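You operate a simulated robot arm through the tools that you are given. There is no shell and no other tool.

Carry out the task below with a simulated robot arm. There is one attempt and no reset: what you move stays moved.

JOB
Brush paste on the middle of brackets C74 and C39.
Fine: paste from the green tin, with the green brush; put the brush back and close the tin. Set down upright: green brush. A coat counts when it lies all over at full strength: go over it till it gets no stronger.

The check looks at the end state, three seconds after you hand in, the way a careful person would. Anything else that was tipped, shoved, dropped, spilled or broken makes it a failure.

ROBOT AND FRAMES
A 7-joint arm with a two-finger parallel gripper, fixed in place. Base frame: the origin is at the foot of the arm, x ahead of it, y to its left, z up; the work surface is at about z = 720. Readings come in mm, rad, newtons and seconds.
Its first joint turns from -2.601 to 2.601 rad. Payload 3.43 kg.
The TCP is the grasp point between the finger pads, 30 mm short of the fingertips. In the tool frame z runs along the fingers and y along their closing line. Largest opening 94 mm; finger width 28, thickness 10; the body of the gripper, 50 by 96 mm, starts 55 mm behind the TCP.
Orientation is that of the tool frame in the base frame, as [roll, pitch, yaw] about the fixed x, y, z axes, in that order (R = Rz(yaw) Ry(pitch) Rx(roll)). With the fingers straight down and closing along the base's y, the tool's x points along the base's -x, its y along +y and its z along -z.

CONTROLS
- The arm moves only by the tool play_rows. Its argument "series" is one flat list of numbers, 7 for each row, row after row: the turn, a rotation vector about the base's x, y, z in units of 180 degrees (1.0 is 180 degrees), then the shift along the base's x, y, z in units of 300 mm (1.0 is 300 mm), then the gripper command, from -1 (shut) to 1 (fully open), values between in proportion. In form: [wx, wy, wz, x, y, z, claw, wx, wy, wz, x, y, z, claw, ...]. A call has 1 to 20 rows; each row is the pose to reach, as a shift and turn from the pose commanded when the call began. A call with a number of a shift or a turn outside -1 to 1 is refused whole. Rows are played at 5 a second. More than 50 mm and 0.15 rad between two rows, or a gripper value outside its range, and nothing of the call is played. A pose out of reach is approached as far as the arm can. The call stops where the force on the tool passes 40 N (or 10 N more than at its start, if that is more) or the arm is blocked; 0.2 s more then pass. Each finger travels about 45 mm/s and halts on what it meets, pressing with about 24 N; the grip force reading is that of the motor and also rises with nothing between the fingers. The clock runs only during rows and for 0.2 s after the last one: add rows that repeat a pose to give the fingers time. The reply holds the time, the measured pose of the TCP, the force on the tool along the base axes, the opening and the grip force, in the units named above and with some noise, with the torque about the TCP (base axes, N m) and any sound that the robot's microphone picked up.
- Cameras (640 x 400 px; columns grow to the right, rows downward): "scene" is fixed at [401, 500.9, 1507.3]; the picture's right is [-0.98, -0.19, 0.00], its down [-0.09, 0.47, -0.88] and it looks along [0.17, -0.86, -0.48] (base axes); focal length 340 px, centre (320, 200). "wrist" rides on the gripper at [76, 14, -102] in the tool frame; the picture's right is [-0.18, 0.98, 0.00], its down [-0.75, -0.14, -0.64] and it looks along [-0.63, -0.12, 0.77] (tool axes); focal length 243 px, centre (320, 200). There is no depth. A picture from a camera that has moved, and an enlarged one, comes with that camera's place and axes in the base frame and with its lens.
- get_image(camera): a new picture of that camera. It takes no simulated time.
- zoom(camera, box): a new picture of the part [left, top, right, bottom] of that camera's present view, enlarged. It takes no simulated time.
- job_done(): hands the job in; it is judged then, once.

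Nothing tells you positions but the pictures and the camera data. Unless the task says otherwise, let go and move clear before handing in.

The tools are called after ">>>" as name(argument=value, ...) on one line, values as JSON. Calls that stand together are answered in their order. play_rows: Moves the arm, as the interface text tells. Its arguments: {"type":"object","properties":{"series":{"type":"array","items":{"type":"number"}}},"required":["series"]} The other tools are called the same way: get_image (camera) takes a picture; zoom (camera, box) takes an enlarged picture of a part of a camera's view; job_done () hands the job in.

At the start:

```text
time: 0.0
tcp_pos: [273.4, -658.1, 1039.8]
ee_rot: [-3.141, 0.0, -3.141]
wrist_force: [0.0, 0.3, -0.4]
torque: [-0.02, -0.01, -0.03]
grip_width: 93.8
gripper_force: 0.0
```

scene: 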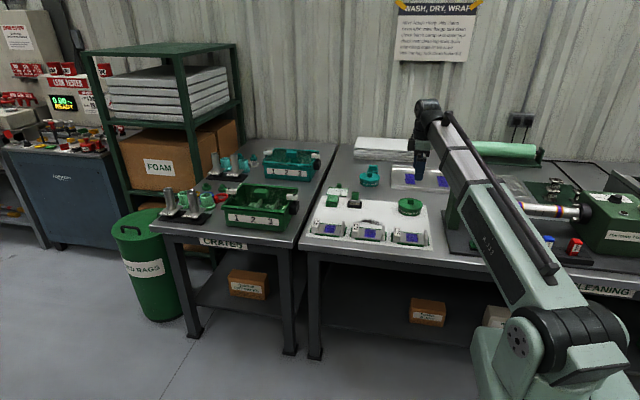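
wrist: 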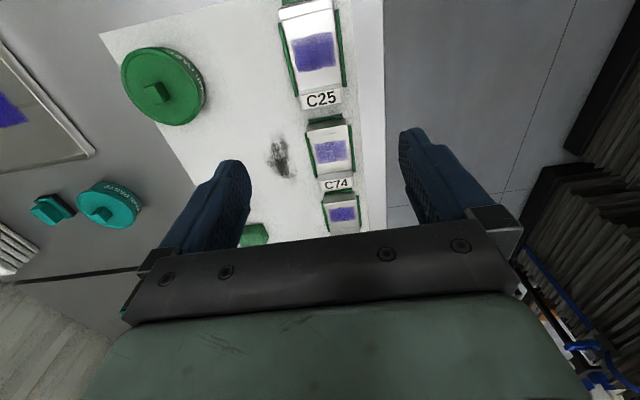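

I see a bench with three brackets on a white sheet, a green tin, and a teal tin, with brushes nearby. I'll zoom in to locate everything before I move.

>>> zoom(camera="scene", box=[290, 130, 450, 260])

>>> zoom(camera="scene", box=[140, 130, 340, 255])

>>> zoom(camera="scene", box=[440, 120, 640, 300])

>>> zoom(camera="wrist", box=[0, 0, 400, 250])

>>> zoom(camera="scene", box=[380, 0, 500, 75])

```text
3.08 times, centred on (370, 195) of scene
camera zoom: at [401.0, 500.9, 1507.3], right [-0.98, -0.19, 0.0], down [-0.09, 0.47, -0.88], along [0.17, -0.86, -0.48], focal length 1045 px, centre (166, 215)
```

zoom: 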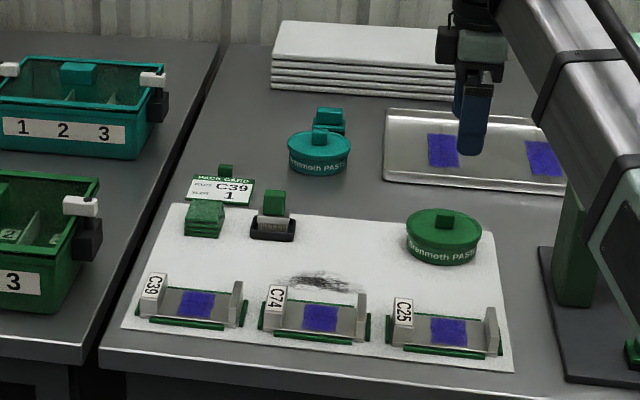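

```text
3.20 times, centred on (240, 192) of scene
camera zoom: at [401.0, 500.9, 1507.3], right [-0.98, -0.19, 0.0], down [-0.09, 0.47, -0.88], along [0.17, -0.86, -0.48], focal length 1087 px, centre (576, 224)
```

zoom: 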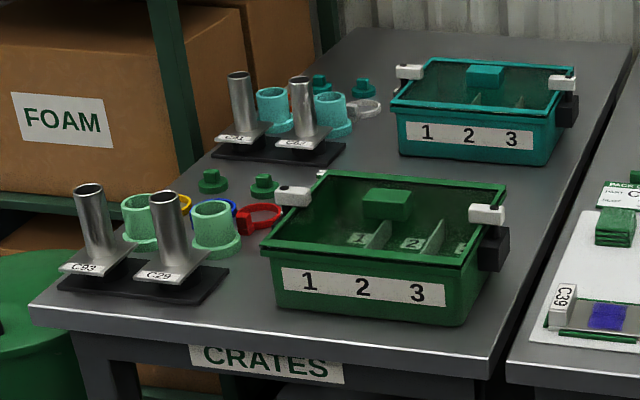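

```text
2.22 times, centred on (540, 210) of scene
camera zoom: at [401.0, 500.9, 1507.3], right [-0.98, -0.19, 0.0], down [-0.09, 0.47, -0.88], along [0.17, -0.86, -0.48], focal length 755 px, centre (-169, 178)
```

zoom: 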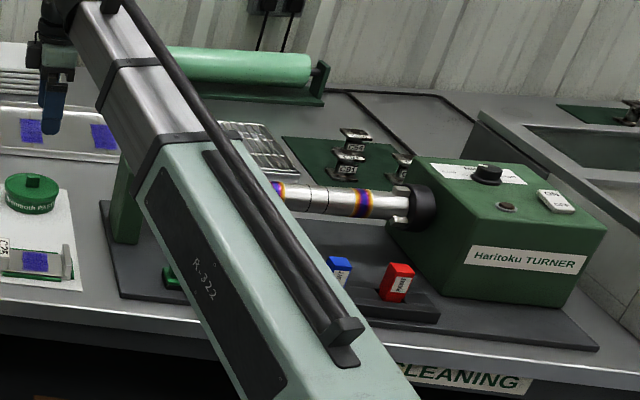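

```text
1.60 times, centred on (200, 125) of wrist
camera zoom: at [198.4, -643.9, 1142.6], right [0.18, 0.98, 0.0], down [0.75, -0.14, 0.64], along [0.63, -0.12, -0.77], focal length 388 px, centre (512, 320)
```

zoom: 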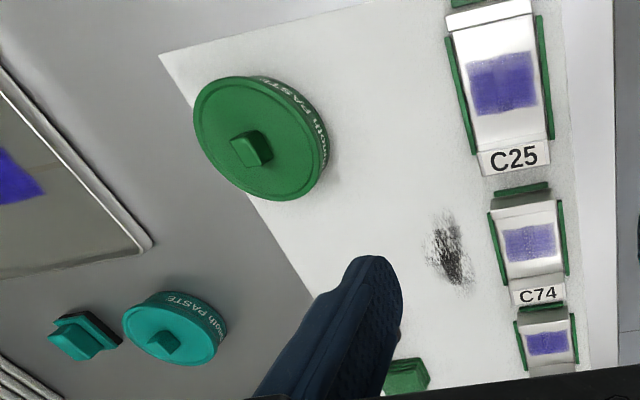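

```text
5.33 times, centred on (440, 38) of scene
camera zoom: at [401.0, 500.9, 1507.3], right [-0.98, -0.19, 0.0], down [-0.09, 0.47, -0.88], along [0.17, -0.86, -0.48], focal length 1812 px, centre (-320, 1067)
```

zoom: 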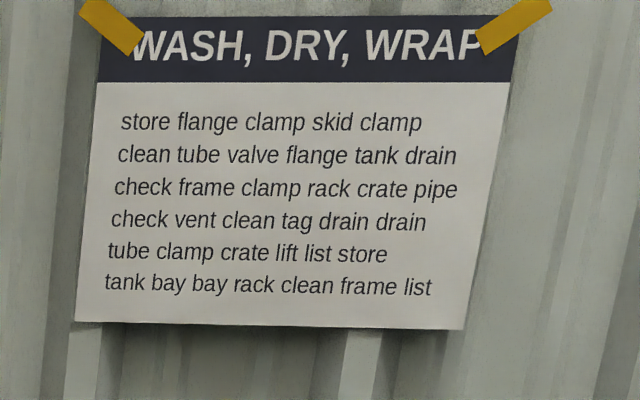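

The green tin is near (263, -855). The brush stand with the green handle is near (510, -888), and the brackets run C39, C74, C25 along y≈-640. I'll move the wrist camera over the brush area for a closer look.

>>> play_rows(series=[0, 0, 0, 0.11, -0.07, -0.03, 1, 0, 0, 0, 0.22, -0.14, -0.06, 1, 0, 0, 0, 0.33, -0.21, -0.09, 1, 0, 0, 0, 0.44, -0.28, -0.12, 1, 0, 0, 0, 0.55, -0.34, -0.15, 1, 0, 0, 0, 0.55, -0.34, -0.15, 1])

>>> get_image(camera="wrist")

>>> get_image(camera="scene")

```text
time: 1.4
tcp_pos: [438.9, -760.6, 995.6]
ee_rot: [-3.141, 0.0, 3.141]
wrist_force: [0.1, -0.2, -0.4]
torque: [0.0, 0.0, 0.05]
grip_width: 93.7
gripper_force: 0.0
```

```text
taken
camera wrist: at [363.0, -744.7, 1098.4], right [0.18, 0.98, 0.0], down [0.75, -0.14, 0.64], along [0.63, -0.12, -0.77], focal length 243 px, centre (320, 200)
```

wrist: 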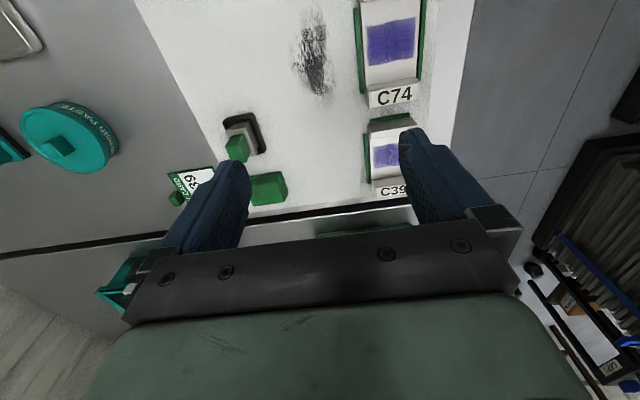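

```text
taken
```

scene: 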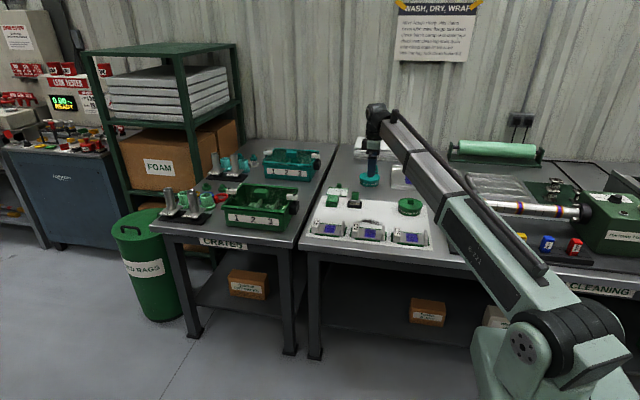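

The brush stands in a small black holder near (500, -890), slightly beyond the tool-down reach. I'll zoom in for its shape and orientation.

>>> zoom(camera="wrist", box=[150, 80, 310, 220])

>>> zoom(camera="wrist", box=[340, 0, 480, 200])

>>> zoom(camera="scene", box=[300, 175, 380, 250])

>>> zoom(camera="scene", box=[370, 175, 450, 250])

```text
2.86 times, centred on (230, 150) of wrist
camera zoom: at [363.0, -744.7, 1098.4], right [0.18, 0.98, 0.0], down [0.75, -0.14, 0.64], along [0.63, -0.12, -0.77], focal length 693 px, centre (577, 343)
```

zoom: 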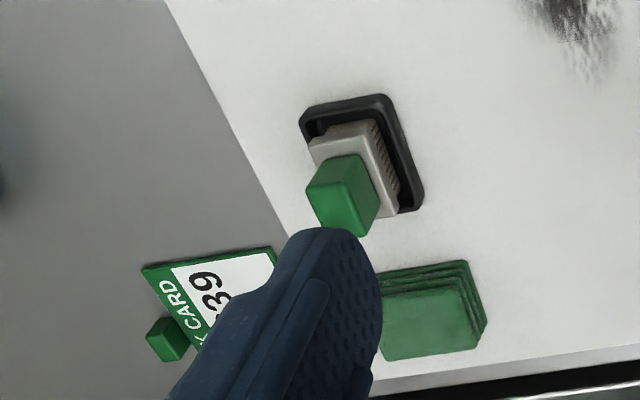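

```text
2.00 times, centred on (410, 100) of wrist
camera zoom: at [363.0, -744.7, 1098.4], right [0.18, 0.98, 0.0], down [0.75, -0.14, 0.64], along [0.63, -0.12, -0.77], focal length 485 px, centre (140, 400)
```

zoom: 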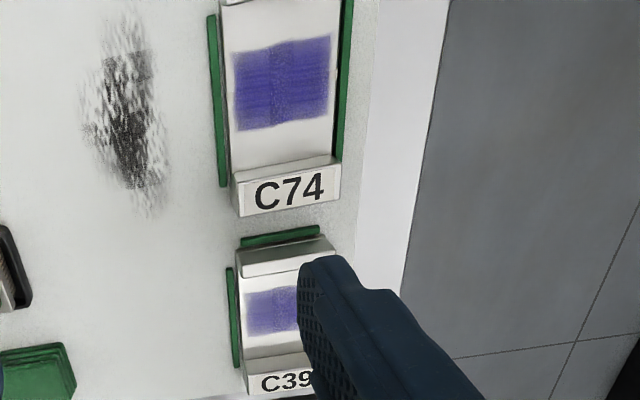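

```text
5.33 times, centred on (340, 212) of scene
camera zoom: at [401.0, 500.9, 1507.3], right [-0.98, -0.19, 0.0], down [-0.09, 0.47, -0.88], along [0.17, -0.86, -0.48], focal length 1812 px, centre (213, 133)
```

zoom: 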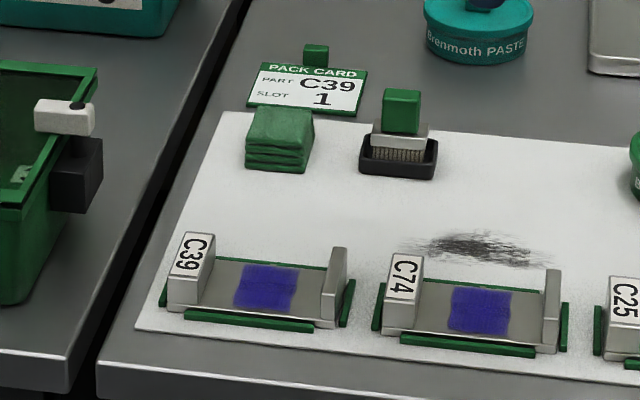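

```text
5.33 times, centred on (410, 212) of scene
camera zoom: at [401.0, 500.9, 1507.3], right [-0.98, -0.19, 0.0], down [-0.09, 0.47, -0.88], along [0.17, -0.86, -0.48], focal length 1812 px, centre (-160, 133)
```

zoom: 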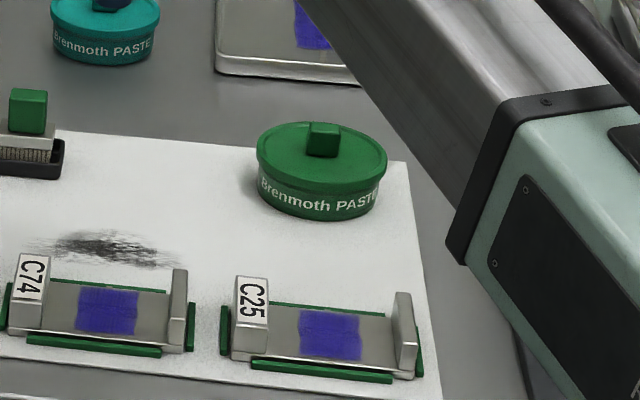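

The brush holder lies axis-aligned, centred near (509, -893), with its long side along x. I'll turn the gripper 90° so the camera looks outward, and go above the green tin for a close look at its lid knob.

>>> play_rows(series=[0, 0, -0.042, -0.05, -0.01, -0.02, 1, 0, 0, -0.084, -0.1, -0.02, -0.04, 1, 0, 0, -0.126, -0.15, -0.03, -0.06, 1, 0, 0, -0.168, -0.2, -0.04, -0.08, 1, 0, 0, -0.21, -0.25, -0.05, -0.1, 1, 0, 0, -0.252, -0.3, -0.06, -0.12, 1, 0, 0, -0.294, -0.35, -0.07, -0.14, 1, 0, 0, -0.336, -0.4, -0.08, -0.16, 1, 0, 0, -0.378, -0.45, -0.09, -0.18, 1, 0, 0, -0.42, -0.5, -0.1, -0.2, 1, 0, 0, -0.462, -0.55, -0.1, -0.22, 1, 0, 0, -0.5, -0.587, -0.1, -0.25, 1, 0, 0, -0.5, -0.587, -0.1, -0.25, 1])

>>> get_image(camera="wrist")

>>> get_image(camera="scene")

```text
time: 4.2
tcp_pos: [262.7, -791.7, 920.0]
ee_rot: [-3.141, -0.001, 1.568]
wrist_force: [0.1, 0.3, 0.4]
torque: [0.01, 0.01, 0.0]
grip_width: 93.8
gripper_force: 0.1
```

```text
taken
camera wrist: at [277.1, -714.8, 1021.8], right [0.98, -0.19, 0.0], down [-0.14, -0.75, 0.64], along [-0.12, -0.63, -0.77], focal length 243 px, centre (320, 200)
```

wrist: 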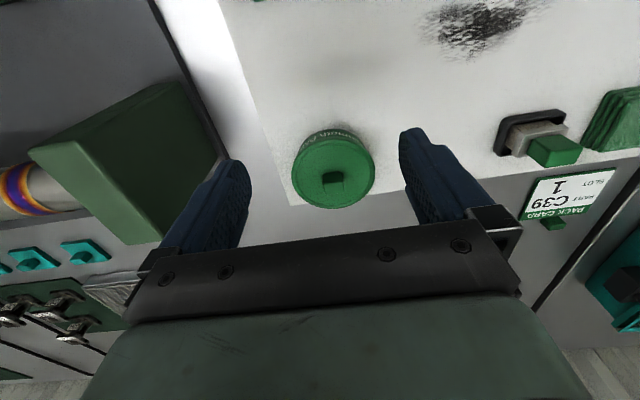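

```text
taken
```

scene: 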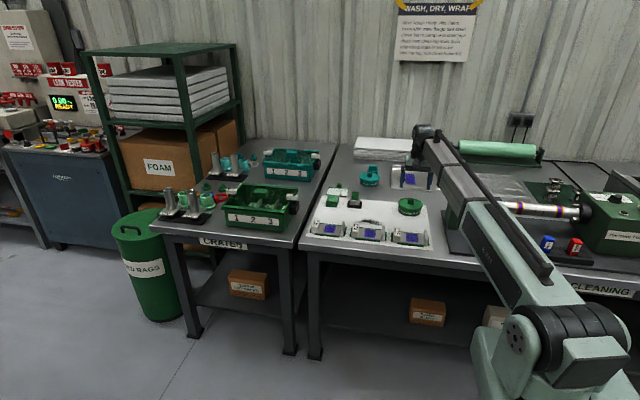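

The tin sits right under the camera with its square lid knob aligned to the axes. I'll zoom on both tin and brush to measure them.

>>> zoom(camera="wrist", box=[270, 110, 400, 220])

>>> zoom(camera="wrist", box=[470, 80, 640, 200])

>>> zoom(camera="scene", box=[335, 180, 375, 215])

>>> zoom(camera="scene", box=[390, 185, 430, 225])

```text
3.64 times, centred on (335, 165) of wrist
camera zoom: at [277.1, -714.8, 1021.8], right [0.98, -0.19, 0.0], down [-0.14, -0.75, 0.64], along [-0.12, -0.63, -0.77], focal length 882 px, centre (266, 327)
```

zoom: 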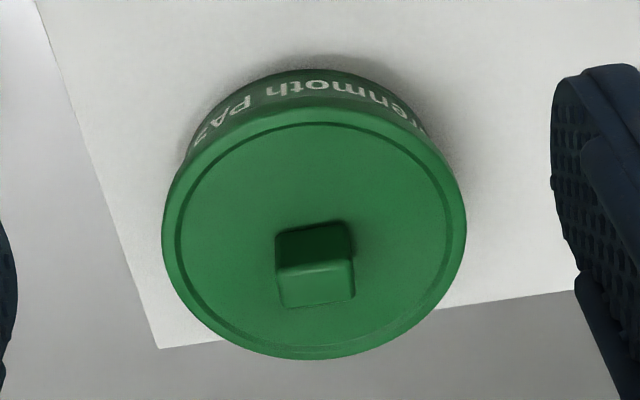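

```text
3.33 times, centred on (555, 140) of wrist
camera zoom: at [277.1, -714.8, 1021.8], right [0.98, -0.19, 0.0], down [-0.14, -0.75, 0.64], along [-0.12, -0.63, -0.77], focal length 809 px, centre (-463, 400)
```

zoom: 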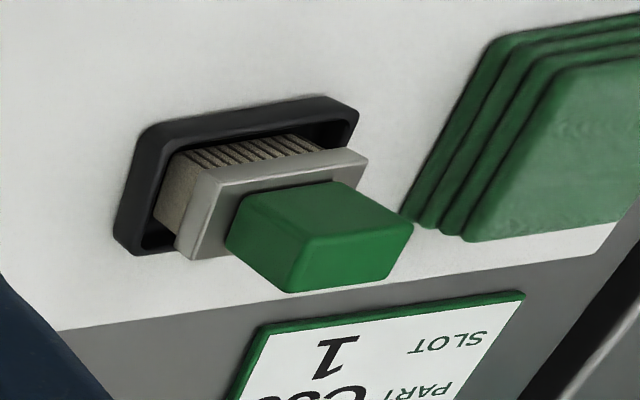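

```text
11.43 times, centred on (355, 198) of scene
camera zoom: at [401.0, 500.9, 1507.3], right [-0.98, -0.19, 0.0], down [-0.09, 0.47, -0.88], along [0.17, -0.86, -0.48], focal length 3882 px, centre (-80, 229)
```

zoom: 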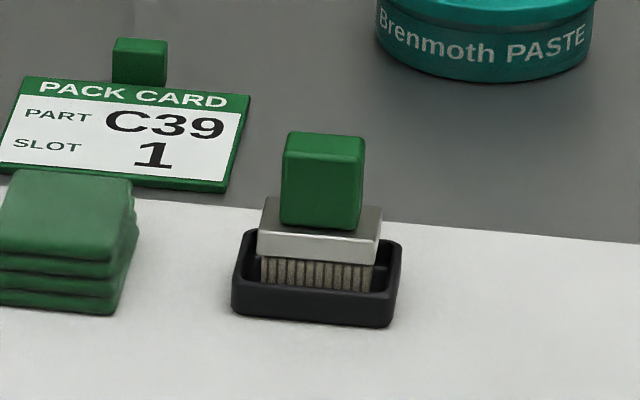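

```text
10.00 times, centred on (410, 205) of scene
camera zoom: at [401.0, 500.9, 1507.3], right [-0.98, -0.19, 0.0], down [-0.09, 0.47, -0.88], along [0.17, -0.86, -0.48], focal length 3397 px, centre (-580, 150)
```

zoom: 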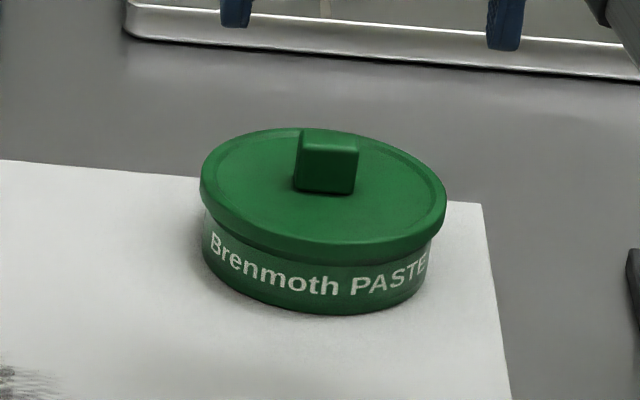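

The tin centre works out at about (260, -889) and the lid is about 110 mm across. I'll move above it at a safe height and refine the knob position and height.

>>> play_rows(series=[0, 0, 0, 0, -0.11, -0.05, 1, 0, 0, 0, 0, -0.22, -0.1, 1, 0, 0, 0, -0.01, -0.32, -0.15, 1, 0, 0, 0, -0.01, -0.32, -0.2, 1, 0, 0, 0, -0.01, -0.32, -0.2, 1])

>>> get_image(camera="wrist")

>>> zoom(camera="scene", box=[380, 160, 440, 220])

```text
time: 5.4
tcp_pos: [260.1, -887.8, 860.1]
ee_rot: [3.14, 0.001, 1.57]
wrist_force: [-0.5, 0.1, -0.5]
torque: [-0.01, -0.03, 0.02]
grip_width: 93.7
gripper_force: 0.0
```

```text
taken
camera wrist: at [275.5, -811.0, 962.2], right [0.98, -0.18, 0.0], down [-0.14, -0.75, 0.64], along [-0.12, -0.63, -0.77], focal length 243 px, centre (320, 200)
```

wrist: 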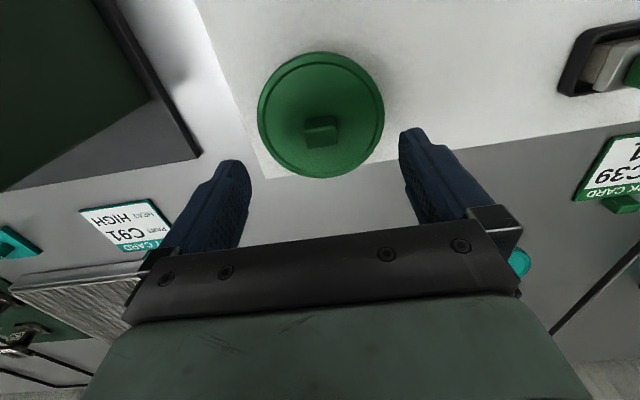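

```text
6.67 times, centred on (410, 190) of scene
camera zoom: at [401.0, 500.9, 1507.3], right [-0.98, -0.19, 0.0], down [-0.09, 0.47, -0.88], along [0.17, -0.86, -0.48], focal length 2265 px, centre (-280, 267)
```

zoom: 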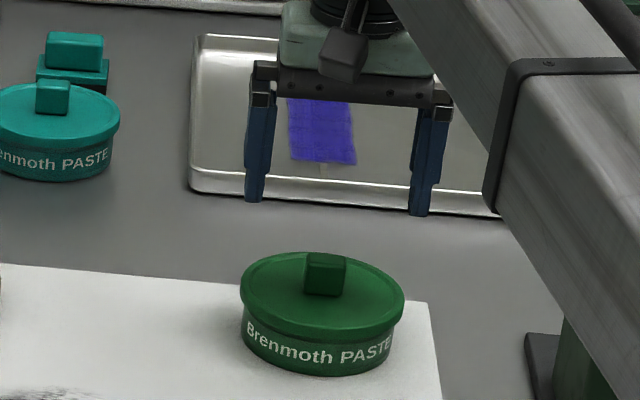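

>>> zoom(camera="wrist", box=[240, 40, 400, 190])

>>> zoom(camera="scene", box=[395, 190, 425, 220])

```text
2.67 times, centred on (320, 115) of wrist
camera zoom: at [275.5, -811.0, 962.2], right [0.98, -0.18, 0.0], down [-0.14, -0.75, 0.64], along [-0.12, -0.63, -0.77], focal length 647 px, centre (320, 427)
```

zoom: 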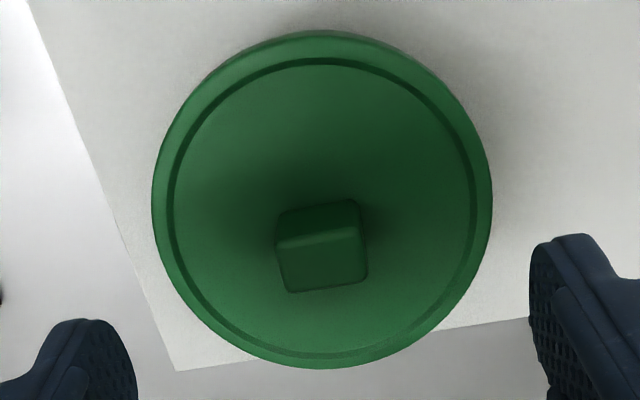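

```text
13.33 times, centred on (410, 205) of scene
camera zoom: at [401.0, 500.9, 1507.3], right [-0.98, -0.19, 0.0], down [-0.09, 0.47, -0.88], along [0.17, -0.86, -0.48], focal length 4530 px, centre (-880, 133)
```

zoom: 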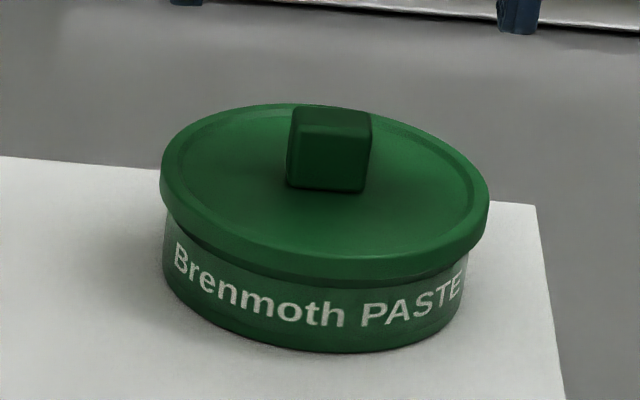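

The knob is at about (260, -897) with its top near z≈775 and the lid surface near z≈755. I'll narrow the fingers to about 50 mm, centre over the knob and descend.

>>> play_rows(series=[0, 0, 0, 0, -0.015, -0.0, 0.06, 0, 0, 0, 0, -0.03, 0, 0.06, 0, 0, 0, 0, -0.03, 0, 0.06, 0, 0, 0, 0, -0.03, -0.06, 0.06, 0, 0, 0, 0, -0.03, -0.12, 0.06, 0, 0, 0, 0, -0.03, -0.16, 0.06, 0, 0, 0, 0, -0.03, -0.19, 0.06, 0, 0, 0, 0, -0.03, -0.19, 0.06])

>>> get_image(camera="wrist")

>>> zoom(camera="scene", box=[385, 175, 435, 225])

```text
time: 7.2
tcp_pos: [260.8, -896.8, 804.0]
ee_rot: [-3.141, 0.0, 1.57]
wrist_force: [-0.7, 0.0, -0.2]
torque: [0.01, -0.02, -0.02]
grip_width: 49.9
gripper_force: 0.1
```

```text
taken
camera wrist: at [275.2, -819.5, 906.2], right [0.98, -0.18, 0.0], down [-0.14, -0.75, 0.64], along [-0.12, -0.63, -0.77], focal length 243 px, centre (320, 200)
```

wrist: 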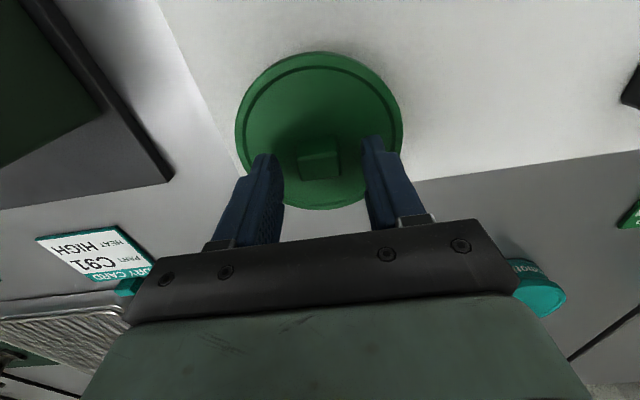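

```text
8.00 times, centred on (410, 200) of scene
camera zoom: at [401.0, 500.9, 1507.3], right [-0.98, -0.19, 0.0], down [-0.09, 0.47, -0.88], along [0.17, -0.86, -0.48], focal length 2718 px, centre (-400, 200)
```

zoom: 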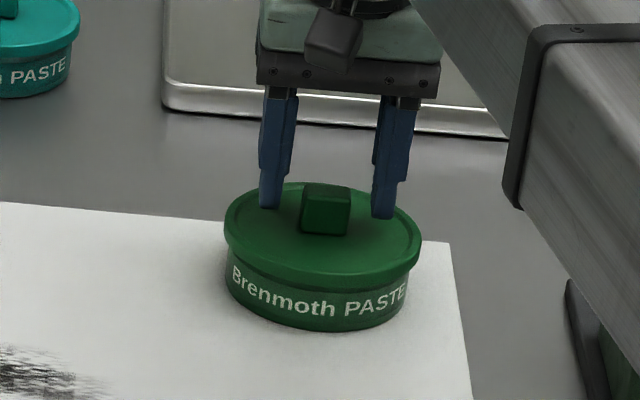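

The fingers flank the knob evenly. I'll go down to about z=788 and close on it.

>>> play_rows(series=[0, 0, 0, 0, 0, -0.02, 0.06, 0, 0, 0, 0, 0, -0.04, 0.06, 0, 0, 0, 0, 0, -0.053, 0.06, 0, 0, 0, 0, 0, -0.053, 0.06, 0, 0, 0, 0, 0, -0.053, -1, 0, 0, 0, 0, 0, -0.053, -1, 0, 0, 0, 0, 0, -0.053, -1, 0, 0, 0, 0, 0, -0.053, -1, 0, 0, 0, 0, 0, -0.053, -1])

>>> zoom(camera="scene", box=[385, 175, 435, 225])

```text
time: 8.0
tcp_pos: [260.1, -896.4, 793.4]
ee_rot: [3.141, 0.006, 1.57]
wrist_force: [-1.9, 4.6, 14.7]
torque: [0.22, 0.09, 0.01]
grip_width: 49.8
gripper_force: 0.1
stopped in row 3: the force on the tool passed its limit at 47 N (the readings are from after the stop); the commanded pose is now the measured one
```

```text
8.00 times, centred on (410, 200) of scene
camera zoom: at [401.0, 500.9, 1507.3], right [-0.98, -0.19, 0.0], down [-0.09, 0.47, -0.88], along [0.17, -0.86, -0.48], focal length 2718 px, centre (-400, 200)
```

zoom: 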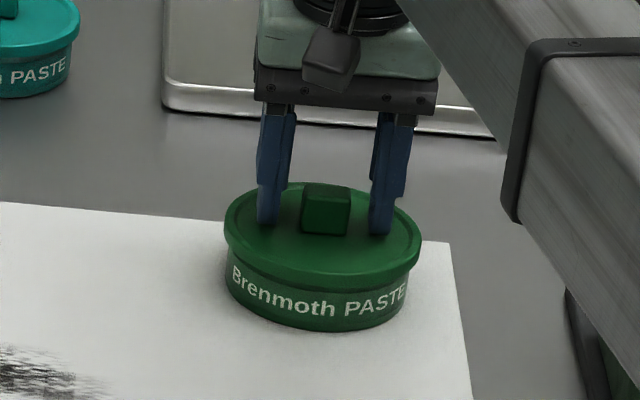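

The fingertips touched the lid, so its surface is at about z=763. I'll rise 3 mm and close on the knob.

>>> play_rows(series=[0, 0, 0, 0, 0, 0.01, 0.06, 0, 0, 0, 0, 0, 0.01, 0.06, 0, 0, 0, 0, 0, 0.01, -1, 0, 0, 0, 0, 0, 0.01, -1, 0, 0, 0, 0, 0, 0.01, -1, 0, 0, 0, 0, 0, 0.01, -1, 0, 0, 0, 0, 0, 0.01, -1])

>>> zoom(camera="scene", box=[385, 175, 435, 225])

>>> get_image(camera="wrist")

```text
time: 9.6
tcp_pos: [261.8, -896.6, 794.2]
ee_rot: [-3.141, 0.006, 1.571]
wrist_force: [-0.1, -0.7, 0.3]
torque: [0.01, 0.0, -0.03]
grip_width: 25.0
gripper_force: 24.4
heard: snap
```

```text
8.00 times, centred on (410, 200) of scene
camera zoom: at [401.0, 500.9, 1507.3], right [-0.98, -0.19, 0.0], down [-0.09, 0.47, -0.88], along [0.17, -0.86, -0.48], focal length 2718 px, centre (-400, 200)
```

zoom: 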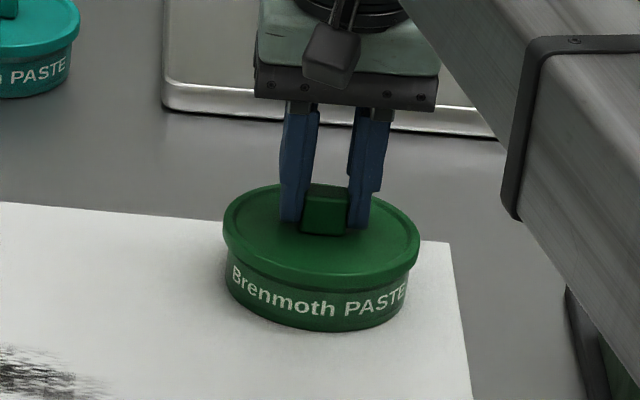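

```text
taken
camera wrist: at [275.2, -819.5, 897.7], right [0.98, -0.18, 0.0], down [-0.14, -0.75, 0.65], along [-0.12, -0.64, -0.76], focal length 243 px, centre (320, 200)
```

wrist: 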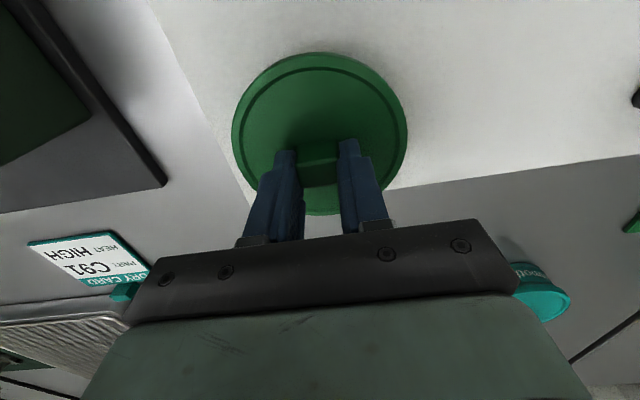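

The knob is gripped at 25 mm and I heard a snap. I'll lift slowly a little and check whether the lid comes off by itself.

>>> play_rows(series=[0, 0, 0, 0, 0, 0.01, -1, 0, 0, 0, 0, 0, 0.02, -1, 0, 0, 0, 0, 0, 0.03, -1, 0, 0, 0, 0, 0, 0.04, -1, 0, 0, 0, 0, 0, 0.05, -1, 0, 0, 0, 0, 0, 0.06, -1])

>>> zoom(camera="scene", box=[385, 175, 435, 225])

```text
time: 11.0
tcp_pos: [260.5, -896.3, 812.2]
ee_rot: [-3.141, 0.004, 1.57]
wrist_force: [-1.0, 0.2, -0.2]
torque: [0.01, -0.01, 0.0]
grip_width: 24.7
gripper_force: 24.5
```

```text
8.00 times, centred on (410, 200) of scene
camera zoom: at [401.0, 500.9, 1507.3], right [-0.98, -0.19, 0.0], down [-0.09, 0.47, -0.88], along [0.17, -0.86, -0.48], focal length 2718 px, centre (-400, 200)
```

zoom: 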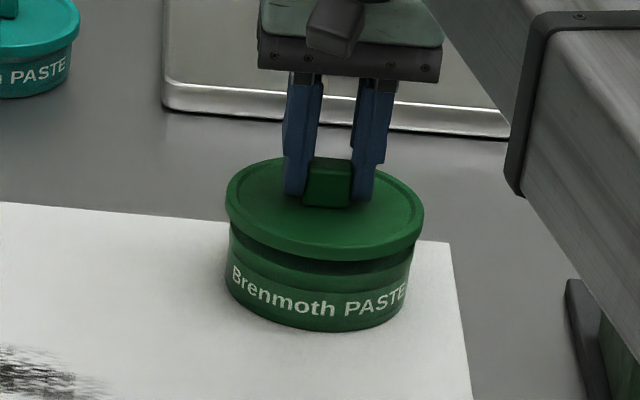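

The lid came off cleanly and the tin stayed put. I'll lift it clear and set it down on free sheet area near (388, -855).

>>> play_rows(series=[0, 0, 0, 0, 0, 0.1, -1, 0, 0, 0, 0, 0, 0.2, -1, 0, 0, 0, 0.1, 0.034, 0.2, -1, 0, 0, 0, 0.2, 0.068, 0.2, -1, 0, 0, 0, 0.3, 0.1, 0.2, -1, 0, 0, 0, 0.427, 0.138, 0.2, -1, 0, 0, 0, 0.427, 0.138, 0.1, -1, 0, 0, 0, 0.427, 0.138, 0, -1, 0, 0, 0, 0.427, 0.138, -0.08, -1, 0, 0, 0, 0.427, 0.138, -0.11, -1, 0, 0, 0, 0.427, 0.138, -0.11, -1])

>>> get_image(camera="scene")

>>> zoom(camera="scene", box=[350, 165, 430, 235])

>>> get_image(camera="wrist")

```text
time: 13.4
tcp_pos: [390.4, -855.2, 780.5]
ee_rot: [3.141, 0.006, 1.571]
wrist_force: [-0.5, -0.6, 1.0]
torque: [0.01, -0.01, 0.0]
grip_width: 24.9
gripper_force: 24.2
```

```text
taken
```

scene: 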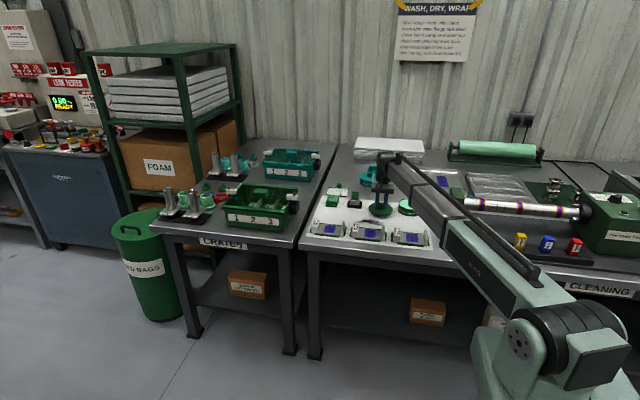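

```text
5.71 times, centred on (390, 200) of scene
camera zoom: at [401.0, 500.9, 1507.3], right [-0.98, -0.19, 0.0], down [-0.09, 0.47, -0.88], along [0.17, -0.86, -0.48], focal length 1941 px, centre (-80, 200)
```

zoom: 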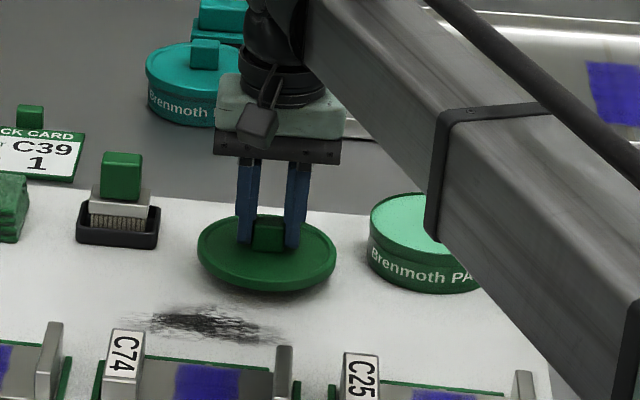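

```text
taken
camera wrist: at [403.8, -777.6, 882.3], right [0.98, -0.18, 0.0], down [-0.14, -0.75, 0.65], along [-0.12, -0.64, -0.76], focal length 243 px, centre (320, 200)
```

wrist: 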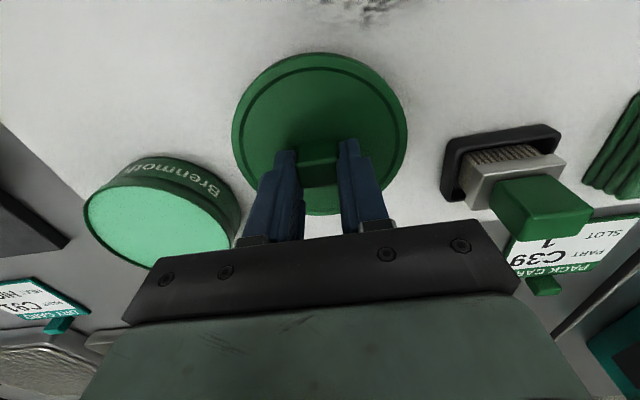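

The open tin shows mint-coloured paste almost to the rim. The lid hangs above clear sheet, so I'll lower it in small steps until it touches.

>>> play_rows(series=[0, 0, 0, 0, 0, -0.01, -1, 0, 0, 0, 0, 0, -0.02, -1, 0, 0, 0, 0, 0, -0.03, -1, 0, 0, 0, 0, 0, -0.04, -1, 0, 0, 0, 0, 0, -0.045, -1])

>>> zoom(camera="scene", box=[350, 165, 430, 235])

```text
time: 14.6
tcp_pos: [389.2, -856.1, 765.2]
ee_rot: [3.14, 0.007, 1.571]
wrist_force: [0.6, -0.9, -0.6]
torque: [0.01, -0.03, 0.05]
grip_width: 24.6
gripper_force: 24.0
```

```text
5.71 times, centred on (390, 200) of scene
camera zoom: at [401.0, 500.9, 1507.3], right [-0.98, -0.19, 0.0], down [-0.09, 0.47, -0.88], along [0.17, -0.86, -0.48], focal length 1941 px, centre (-80, 200)
```

zoom: 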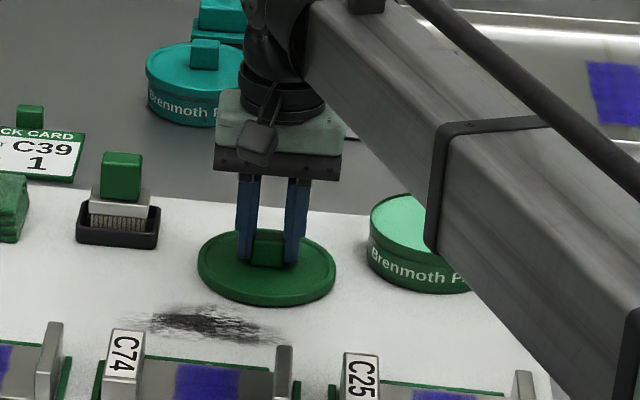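

>>> play_rows(series=[0, 0, 0, 0, 0, -0.004, -1, 0, 0, 0, 0, 0, -0.008, -1, 0, 0, 0, 0, 0, -0.01, -1])

>>> zoom(camera="scene", box=[365, 190, 405, 225])

```text
time: 15.4
tcp_pos: [389.8, -853.0, 764.8]
ee_rot: [3.141, 0.007, 1.57]
wrist_force: [0.5, 0.3, 0.2]
torque: [-0.01, 0.03, -0.01]
grip_width: 24.7
gripper_force: 23.9
```

```text
11.43 times, centred on (385, 208) of scene
camera zoom: at [401.0, 500.9, 1507.3], right [-0.98, -0.19, 0.0], down [-0.09, 0.47, -0.88], along [0.17, -0.86, -0.48], focal length 3882 px, centre (-423, 114)
```

zoom: 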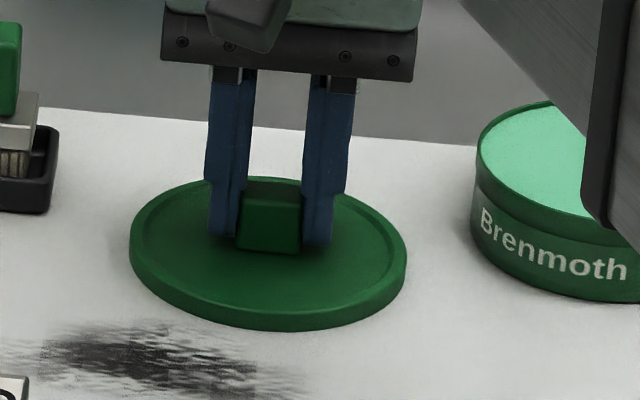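

>>> play_rows(series=[0, 0, 0, 0, 0, -0.004, -1, 0, 0, 0, 0, 0, -0.008, -1, 0, 0, 0, 0, 0, -0.008, -1])

```text
time: 16.2
tcp_pos: [389.0, -855.9, 762.3]
ee_rot: [3.14, 0.008, 1.571]
wrist_force: [1.1, -0.1, 27.8]
torque: [0.05, -0.02, 0.04]
grip_width: 24.9
gripper_force: 24.4
```

Contact at 28 N: the lid is on the bench (TCP z≈763). I'll ease off a little, open, and rise clear.

>>> play_rows(series=[0, 0, 0, 0, 0, 0.004, -1, 0, 0, 0, 0, 0, 0.004, 0.1, 0, 0, 0, 0, 0, 0.004, 0.1, 0, 0, 0, 0, 0, 0.004, 0.1, 0, 0, 0, 0, 0, 0.05, 0.1, 0, 0, 0, 0, 0, 0.15, 0.1, 0, 0, 0, 0, 0, 0.25, 0.1, 0, 0, 0, 0, 0, 0.35, 0.1, 0, 0, 0, 0, 0, 0.35, 0.1])

>>> get_image(camera="wrist")

>>> get_image(camera="scene")

```text
time: 18.2
tcp_pos: [387.6, -854.7, 867.6]
ee_rot: [-3.141, 0.006, 1.571]
wrist_force: [0.6, 0.2, -0.3]
torque: [0.01, -0.01, -0.03]
grip_width: 51.3
gripper_force: 0.0
```

```text
taken
camera wrist: at [402.0, -777.7, 968.7], right [0.98, -0.18, 0.0], down [-0.14, -0.75, 0.65], along [-0.12, -0.63, -0.76], focal length 243 px, centre (320, 200)
```

wrist: 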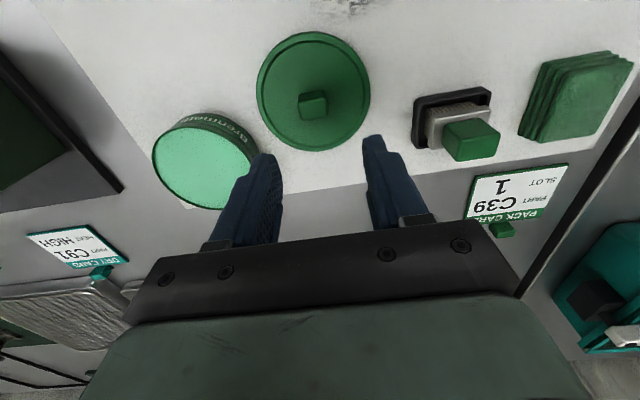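

```text
taken
```

scene: 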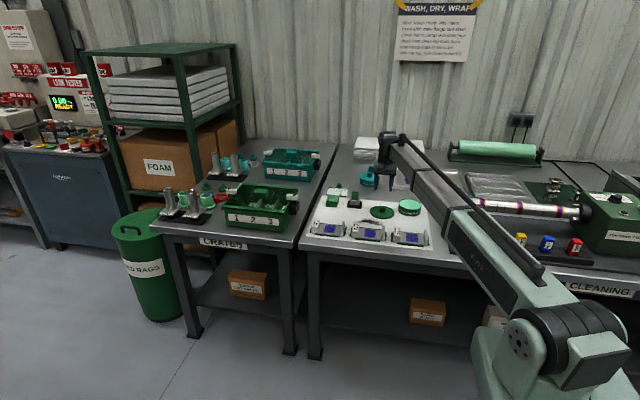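

The lid is down and upright. Now I'll measure the brush handle relative to the known knob position for calibration.

>>> zoom(camera="wrist", box=[240, 20, 380, 160])

>>> zoom(camera="wrist", box=[390, 60, 530, 200])

>>> zoom(camera="wrist", box=[140, 90, 280, 220])

```text
2.86 times, centred on (310, 90) of wrist
camera zoom: at [402.0, -777.7, 968.7], right [0.98, -0.18, 0.0], down [-0.14, -0.75, 0.65], along [-0.12, -0.63, -0.76], focal length 693 px, centre (349, 514)
```

zoom: 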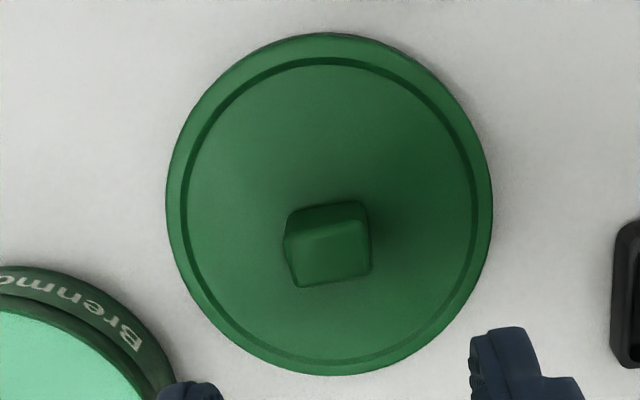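

```text
2.86 times, centred on (460, 130) of wrist
camera zoom: at [402.0, -777.7, 968.7], right [0.98, -0.18, 0.0], down [-0.14, -0.75, 0.65], along [-0.12, -0.63, -0.76], focal length 693 px, centre (-80, 400)
```

zoom: 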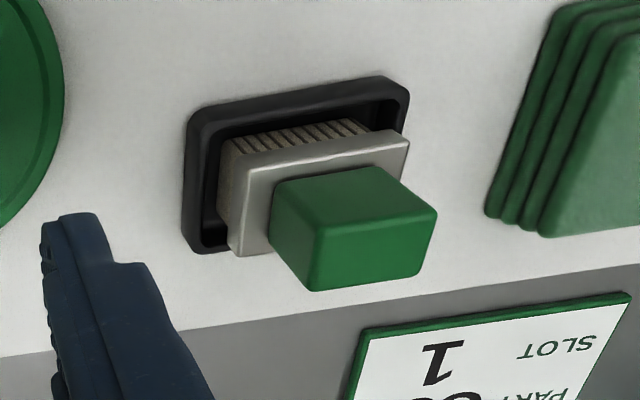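

```text
3.08 times, centred on (210, 155) of wrist
camera zoom: at [402.0, -777.7, 968.7], right [0.98, -0.18, 0.0], down [-0.14, -0.75, 0.65], along [-0.12, -0.63, -0.76], focal length 746 px, centre (658, 338)
```

zoom: 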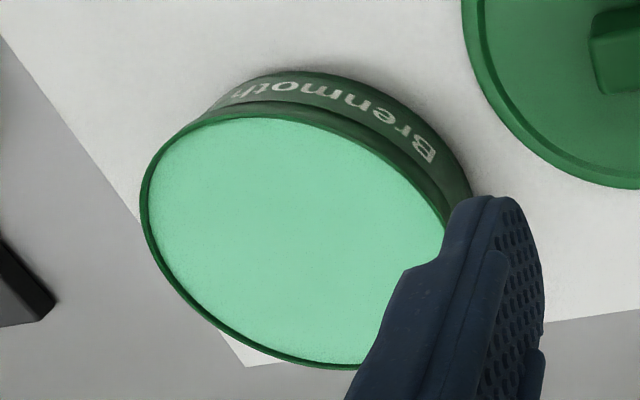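

The handle is about 32 × 21 mm and 31 mm tall, centred near (512, -896) with its top around z≈787. I'll go there tilted 24° outward about the closing line (closing along x), stopping well above it to check reach and alignment.

>>> play_rows(series=[-0.033, 0, 0, 0.1, 0.05, 0.1, 0.3, -0.066, 0, 0, 0.2, 0.05, 0.1, 0.3, -0.1, 0, 0, 0.3, 0.03, 0.1, 0.3, -0.1333, 0, 0, 0.413, 0.0, 0.1, 0.3, -0.1333, 0, 0, 0.413, -0.06, 0.05, 0.3, -0.1333, 0, 0, 0.413, -0.112, 0.0, 0.3, -0.1333, 0, 0, 0.413, -0.112, 0.0, 0.3])

>>> get_image(camera="wrist")

>>> get_image(camera="scene")

>>> zoom(camera="scene", box=[320, 160, 400, 220])

```text
time: 19.8
tcp_pos: [514.1, -887.1, 867.4]
ee_rot: [3.141, 0.424, 1.569]
wrist_force: [-0.1, -0.2, 0.0]
torque: [-0.01, -0.01, 0.01]
grip_width: 61.2
gripper_force: 0.1
```

```text
taken
camera wrist: at [527.3, -775.8, 929.3], right [0.98, -0.17, 0.08], down [-0.14, -0.42, 0.9], along [-0.12, -0.89, -0.44], focal length 243 px, centre (320, 200)
```

wrist: 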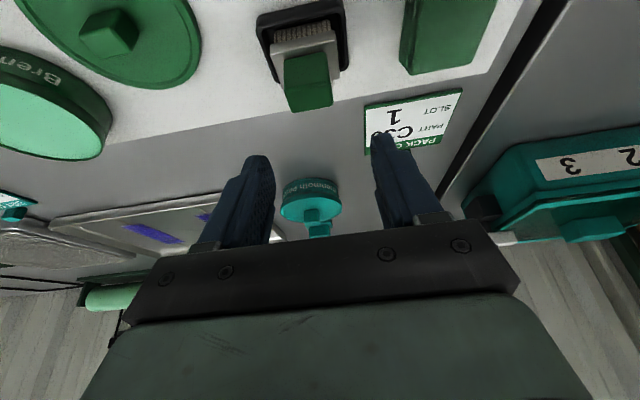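

```text
taken
```

scene: 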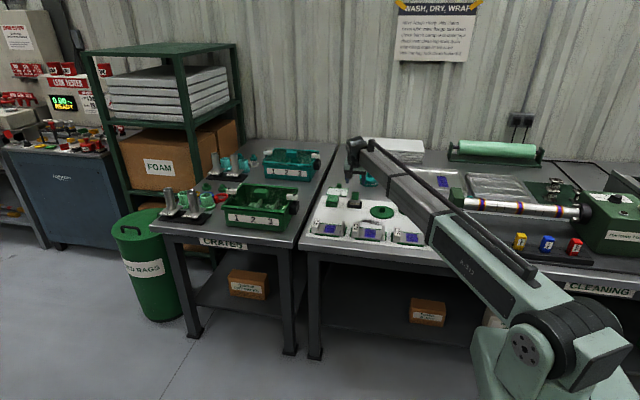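

```text
6.67 times, centred on (360, 190) of scene
camera zoom: at [401.0, 500.9, 1507.3], right [-0.98, -0.19, 0.0], down [-0.09, 0.47, -0.88], along [0.17, -0.86, -0.48], focal length 2265 px, centre (53, 267)
```

zoom: 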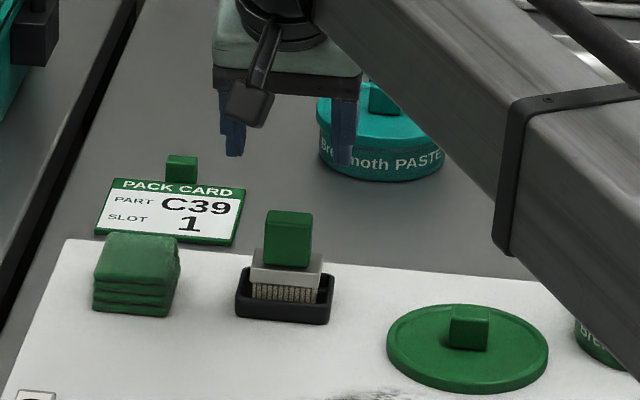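

Reach is fine with this tilt. I'll measure the handle from this new viewpoint before descending.

>>> zoom(camera="wrist", box=[240, 0, 370, 120])

>>> zoom(camera="scene", box=[335, 175, 375, 215])

```text
3.33 times, centred on (305, 60) of wrist
camera zoom: at [527.3, -775.8, 929.3], right [0.98, -0.17, 0.08], down [-0.14, -0.42, 0.9], along [-0.12, -0.89, -0.44], focal length 809 px, centre (370, 667)
```

zoom: 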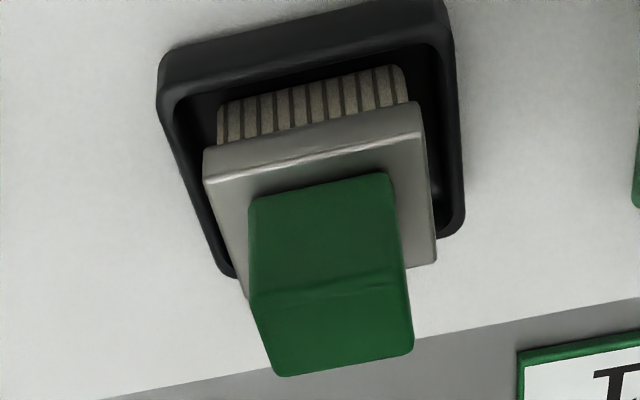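

```text
10.00 times, centred on (355, 195) of scene
camera zoom: at [401.0, 500.9, 1507.3], right [-0.98, -0.19, 0.0], down [-0.09, 0.47, -0.88], along [0.17, -0.86, -0.48], focal length 3397 px, centre (-30, 250)
```

zoom: 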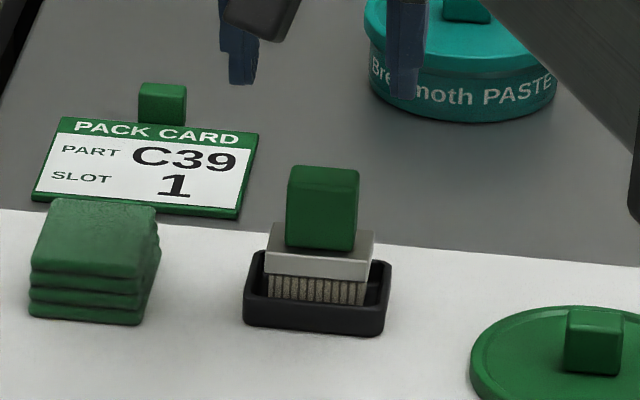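

Combining views puts the handle at about (510, -894) with its top at z≈788. I'll centre on it and descend to z≈800 with open fingers, then check.

>>> play_rows(series=[0, 0, 0, -0.011, 0.007, -0.05, 0.3, 0, 0, 0, -0.011, 0.007, -0.1, 0.3, 0, 0, 0, -0.011, 0.007, -0.15, 0.3, 0, 0, 0, -0.011, 0.007, -0.19, 0.3, 0, 0, 0, -0.011, 0.007, -0.225, 0.3, 0, 0, 0, -0.011, 0.007, -0.225, 0.3])

>>> get_image(camera="wrist")

>>> zoom(camera="scene", box=[335, 175, 375, 215])

```text
time: 21.2
tcp_pos: [508.5, -884.9, 798.8]
ee_rot: [-3.141, 0.426, 1.571]
wrist_force: [-0.2, 0.2, -0.3]
torque: [-0.03, -0.04, -0.01]
grip_width: 61.1
gripper_force: 0.1
```

```text
taken
camera wrist: at [523.8, -773.6, 861.5], right [0.98, -0.17, 0.08], down [-0.14, -0.42, 0.9], along [-0.12, -0.89, -0.44], focal length 243 px, centre (320, 200)
```

wrist: 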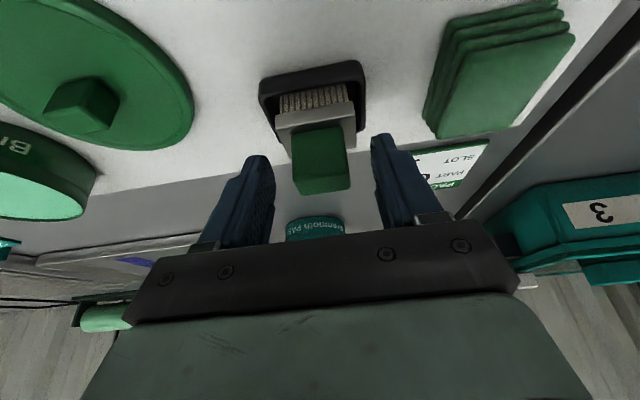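

```text
10.00 times, centred on (355, 195) of scene
camera zoom: at [401.0, 500.9, 1507.3], right [-0.98, -0.19, 0.0], down [-0.09, 0.47, -0.88], along [0.17, -0.86, -0.48], focal length 3397 px, centre (-30, 250)
```

zoom: 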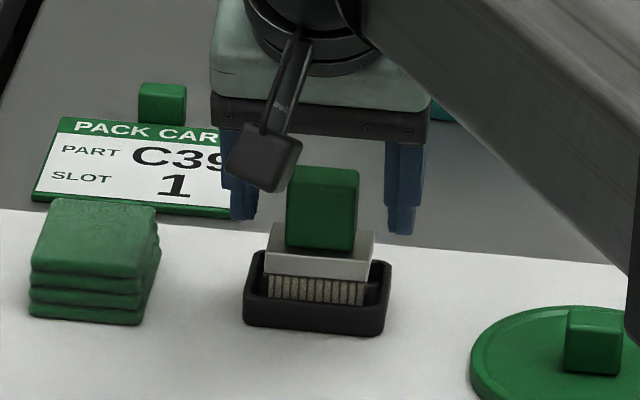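

The fingers straddle the handle centrally, with their tips above the ferrule. I'll go down 4 mm more and close.

>>> play_rows(series=[0, 0, 0, 0.003, 0, -0.013, 0.3, 0, 0, 0, 0.003, 0, -0.013, 0.3, 0, 0, 0, 0.003, 0, -0.013, -1, 0, 0, 0, 0.003, 0, -0.013, -1, 0, 0, 0, 0.003, 0, -0.013, -1, 0, 0, 0, 0.003, 0, -0.013, -1, 0, 0, 0, 0.003, 0, -0.013, -1])

>>> get_image(camera="wrist")

>>> zoom(camera="scene", box=[335, 175, 375, 215])

```text
time: 22.8
tcp_pos: [510.2, -885.8, 795.0]
ee_rot: [-3.142, 0.422, 1.571]
wrist_force: [0.0, -0.5, -0.3]
torque: [-0.02, -0.03, -0.01]
grip_width: 31.4
gripper_force: 23.7
```

```text
taken
camera wrist: at [524.5, -773.7, 857.6], right [0.98, -0.17, 0.08], down [-0.14, -0.42, 0.9], along [-0.12, -0.89, -0.44], focal length 243 px, centre (320, 200)
```

wrist: 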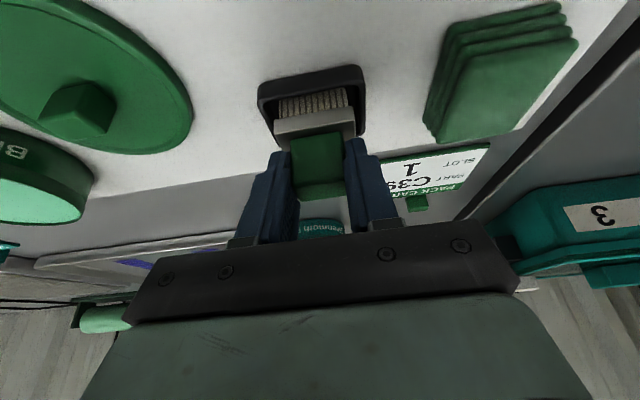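

```text
10.00 times, centred on (355, 195) of scene
camera zoom: at [401.0, 500.9, 1507.3], right [-0.98, -0.19, 0.0], down [-0.09, 0.47, -0.88], along [0.17, -0.86, -0.48], focal length 3397 px, centre (-30, 250)
```

zoom: 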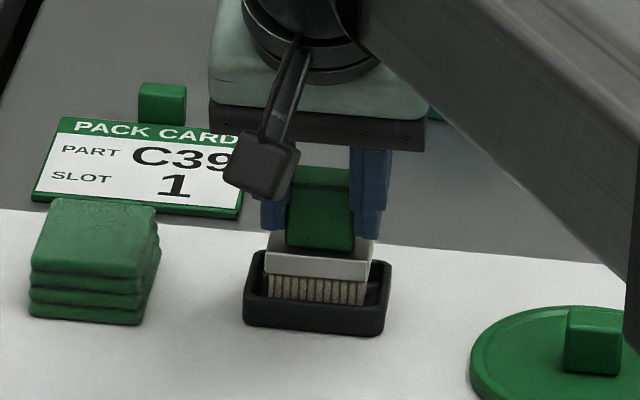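

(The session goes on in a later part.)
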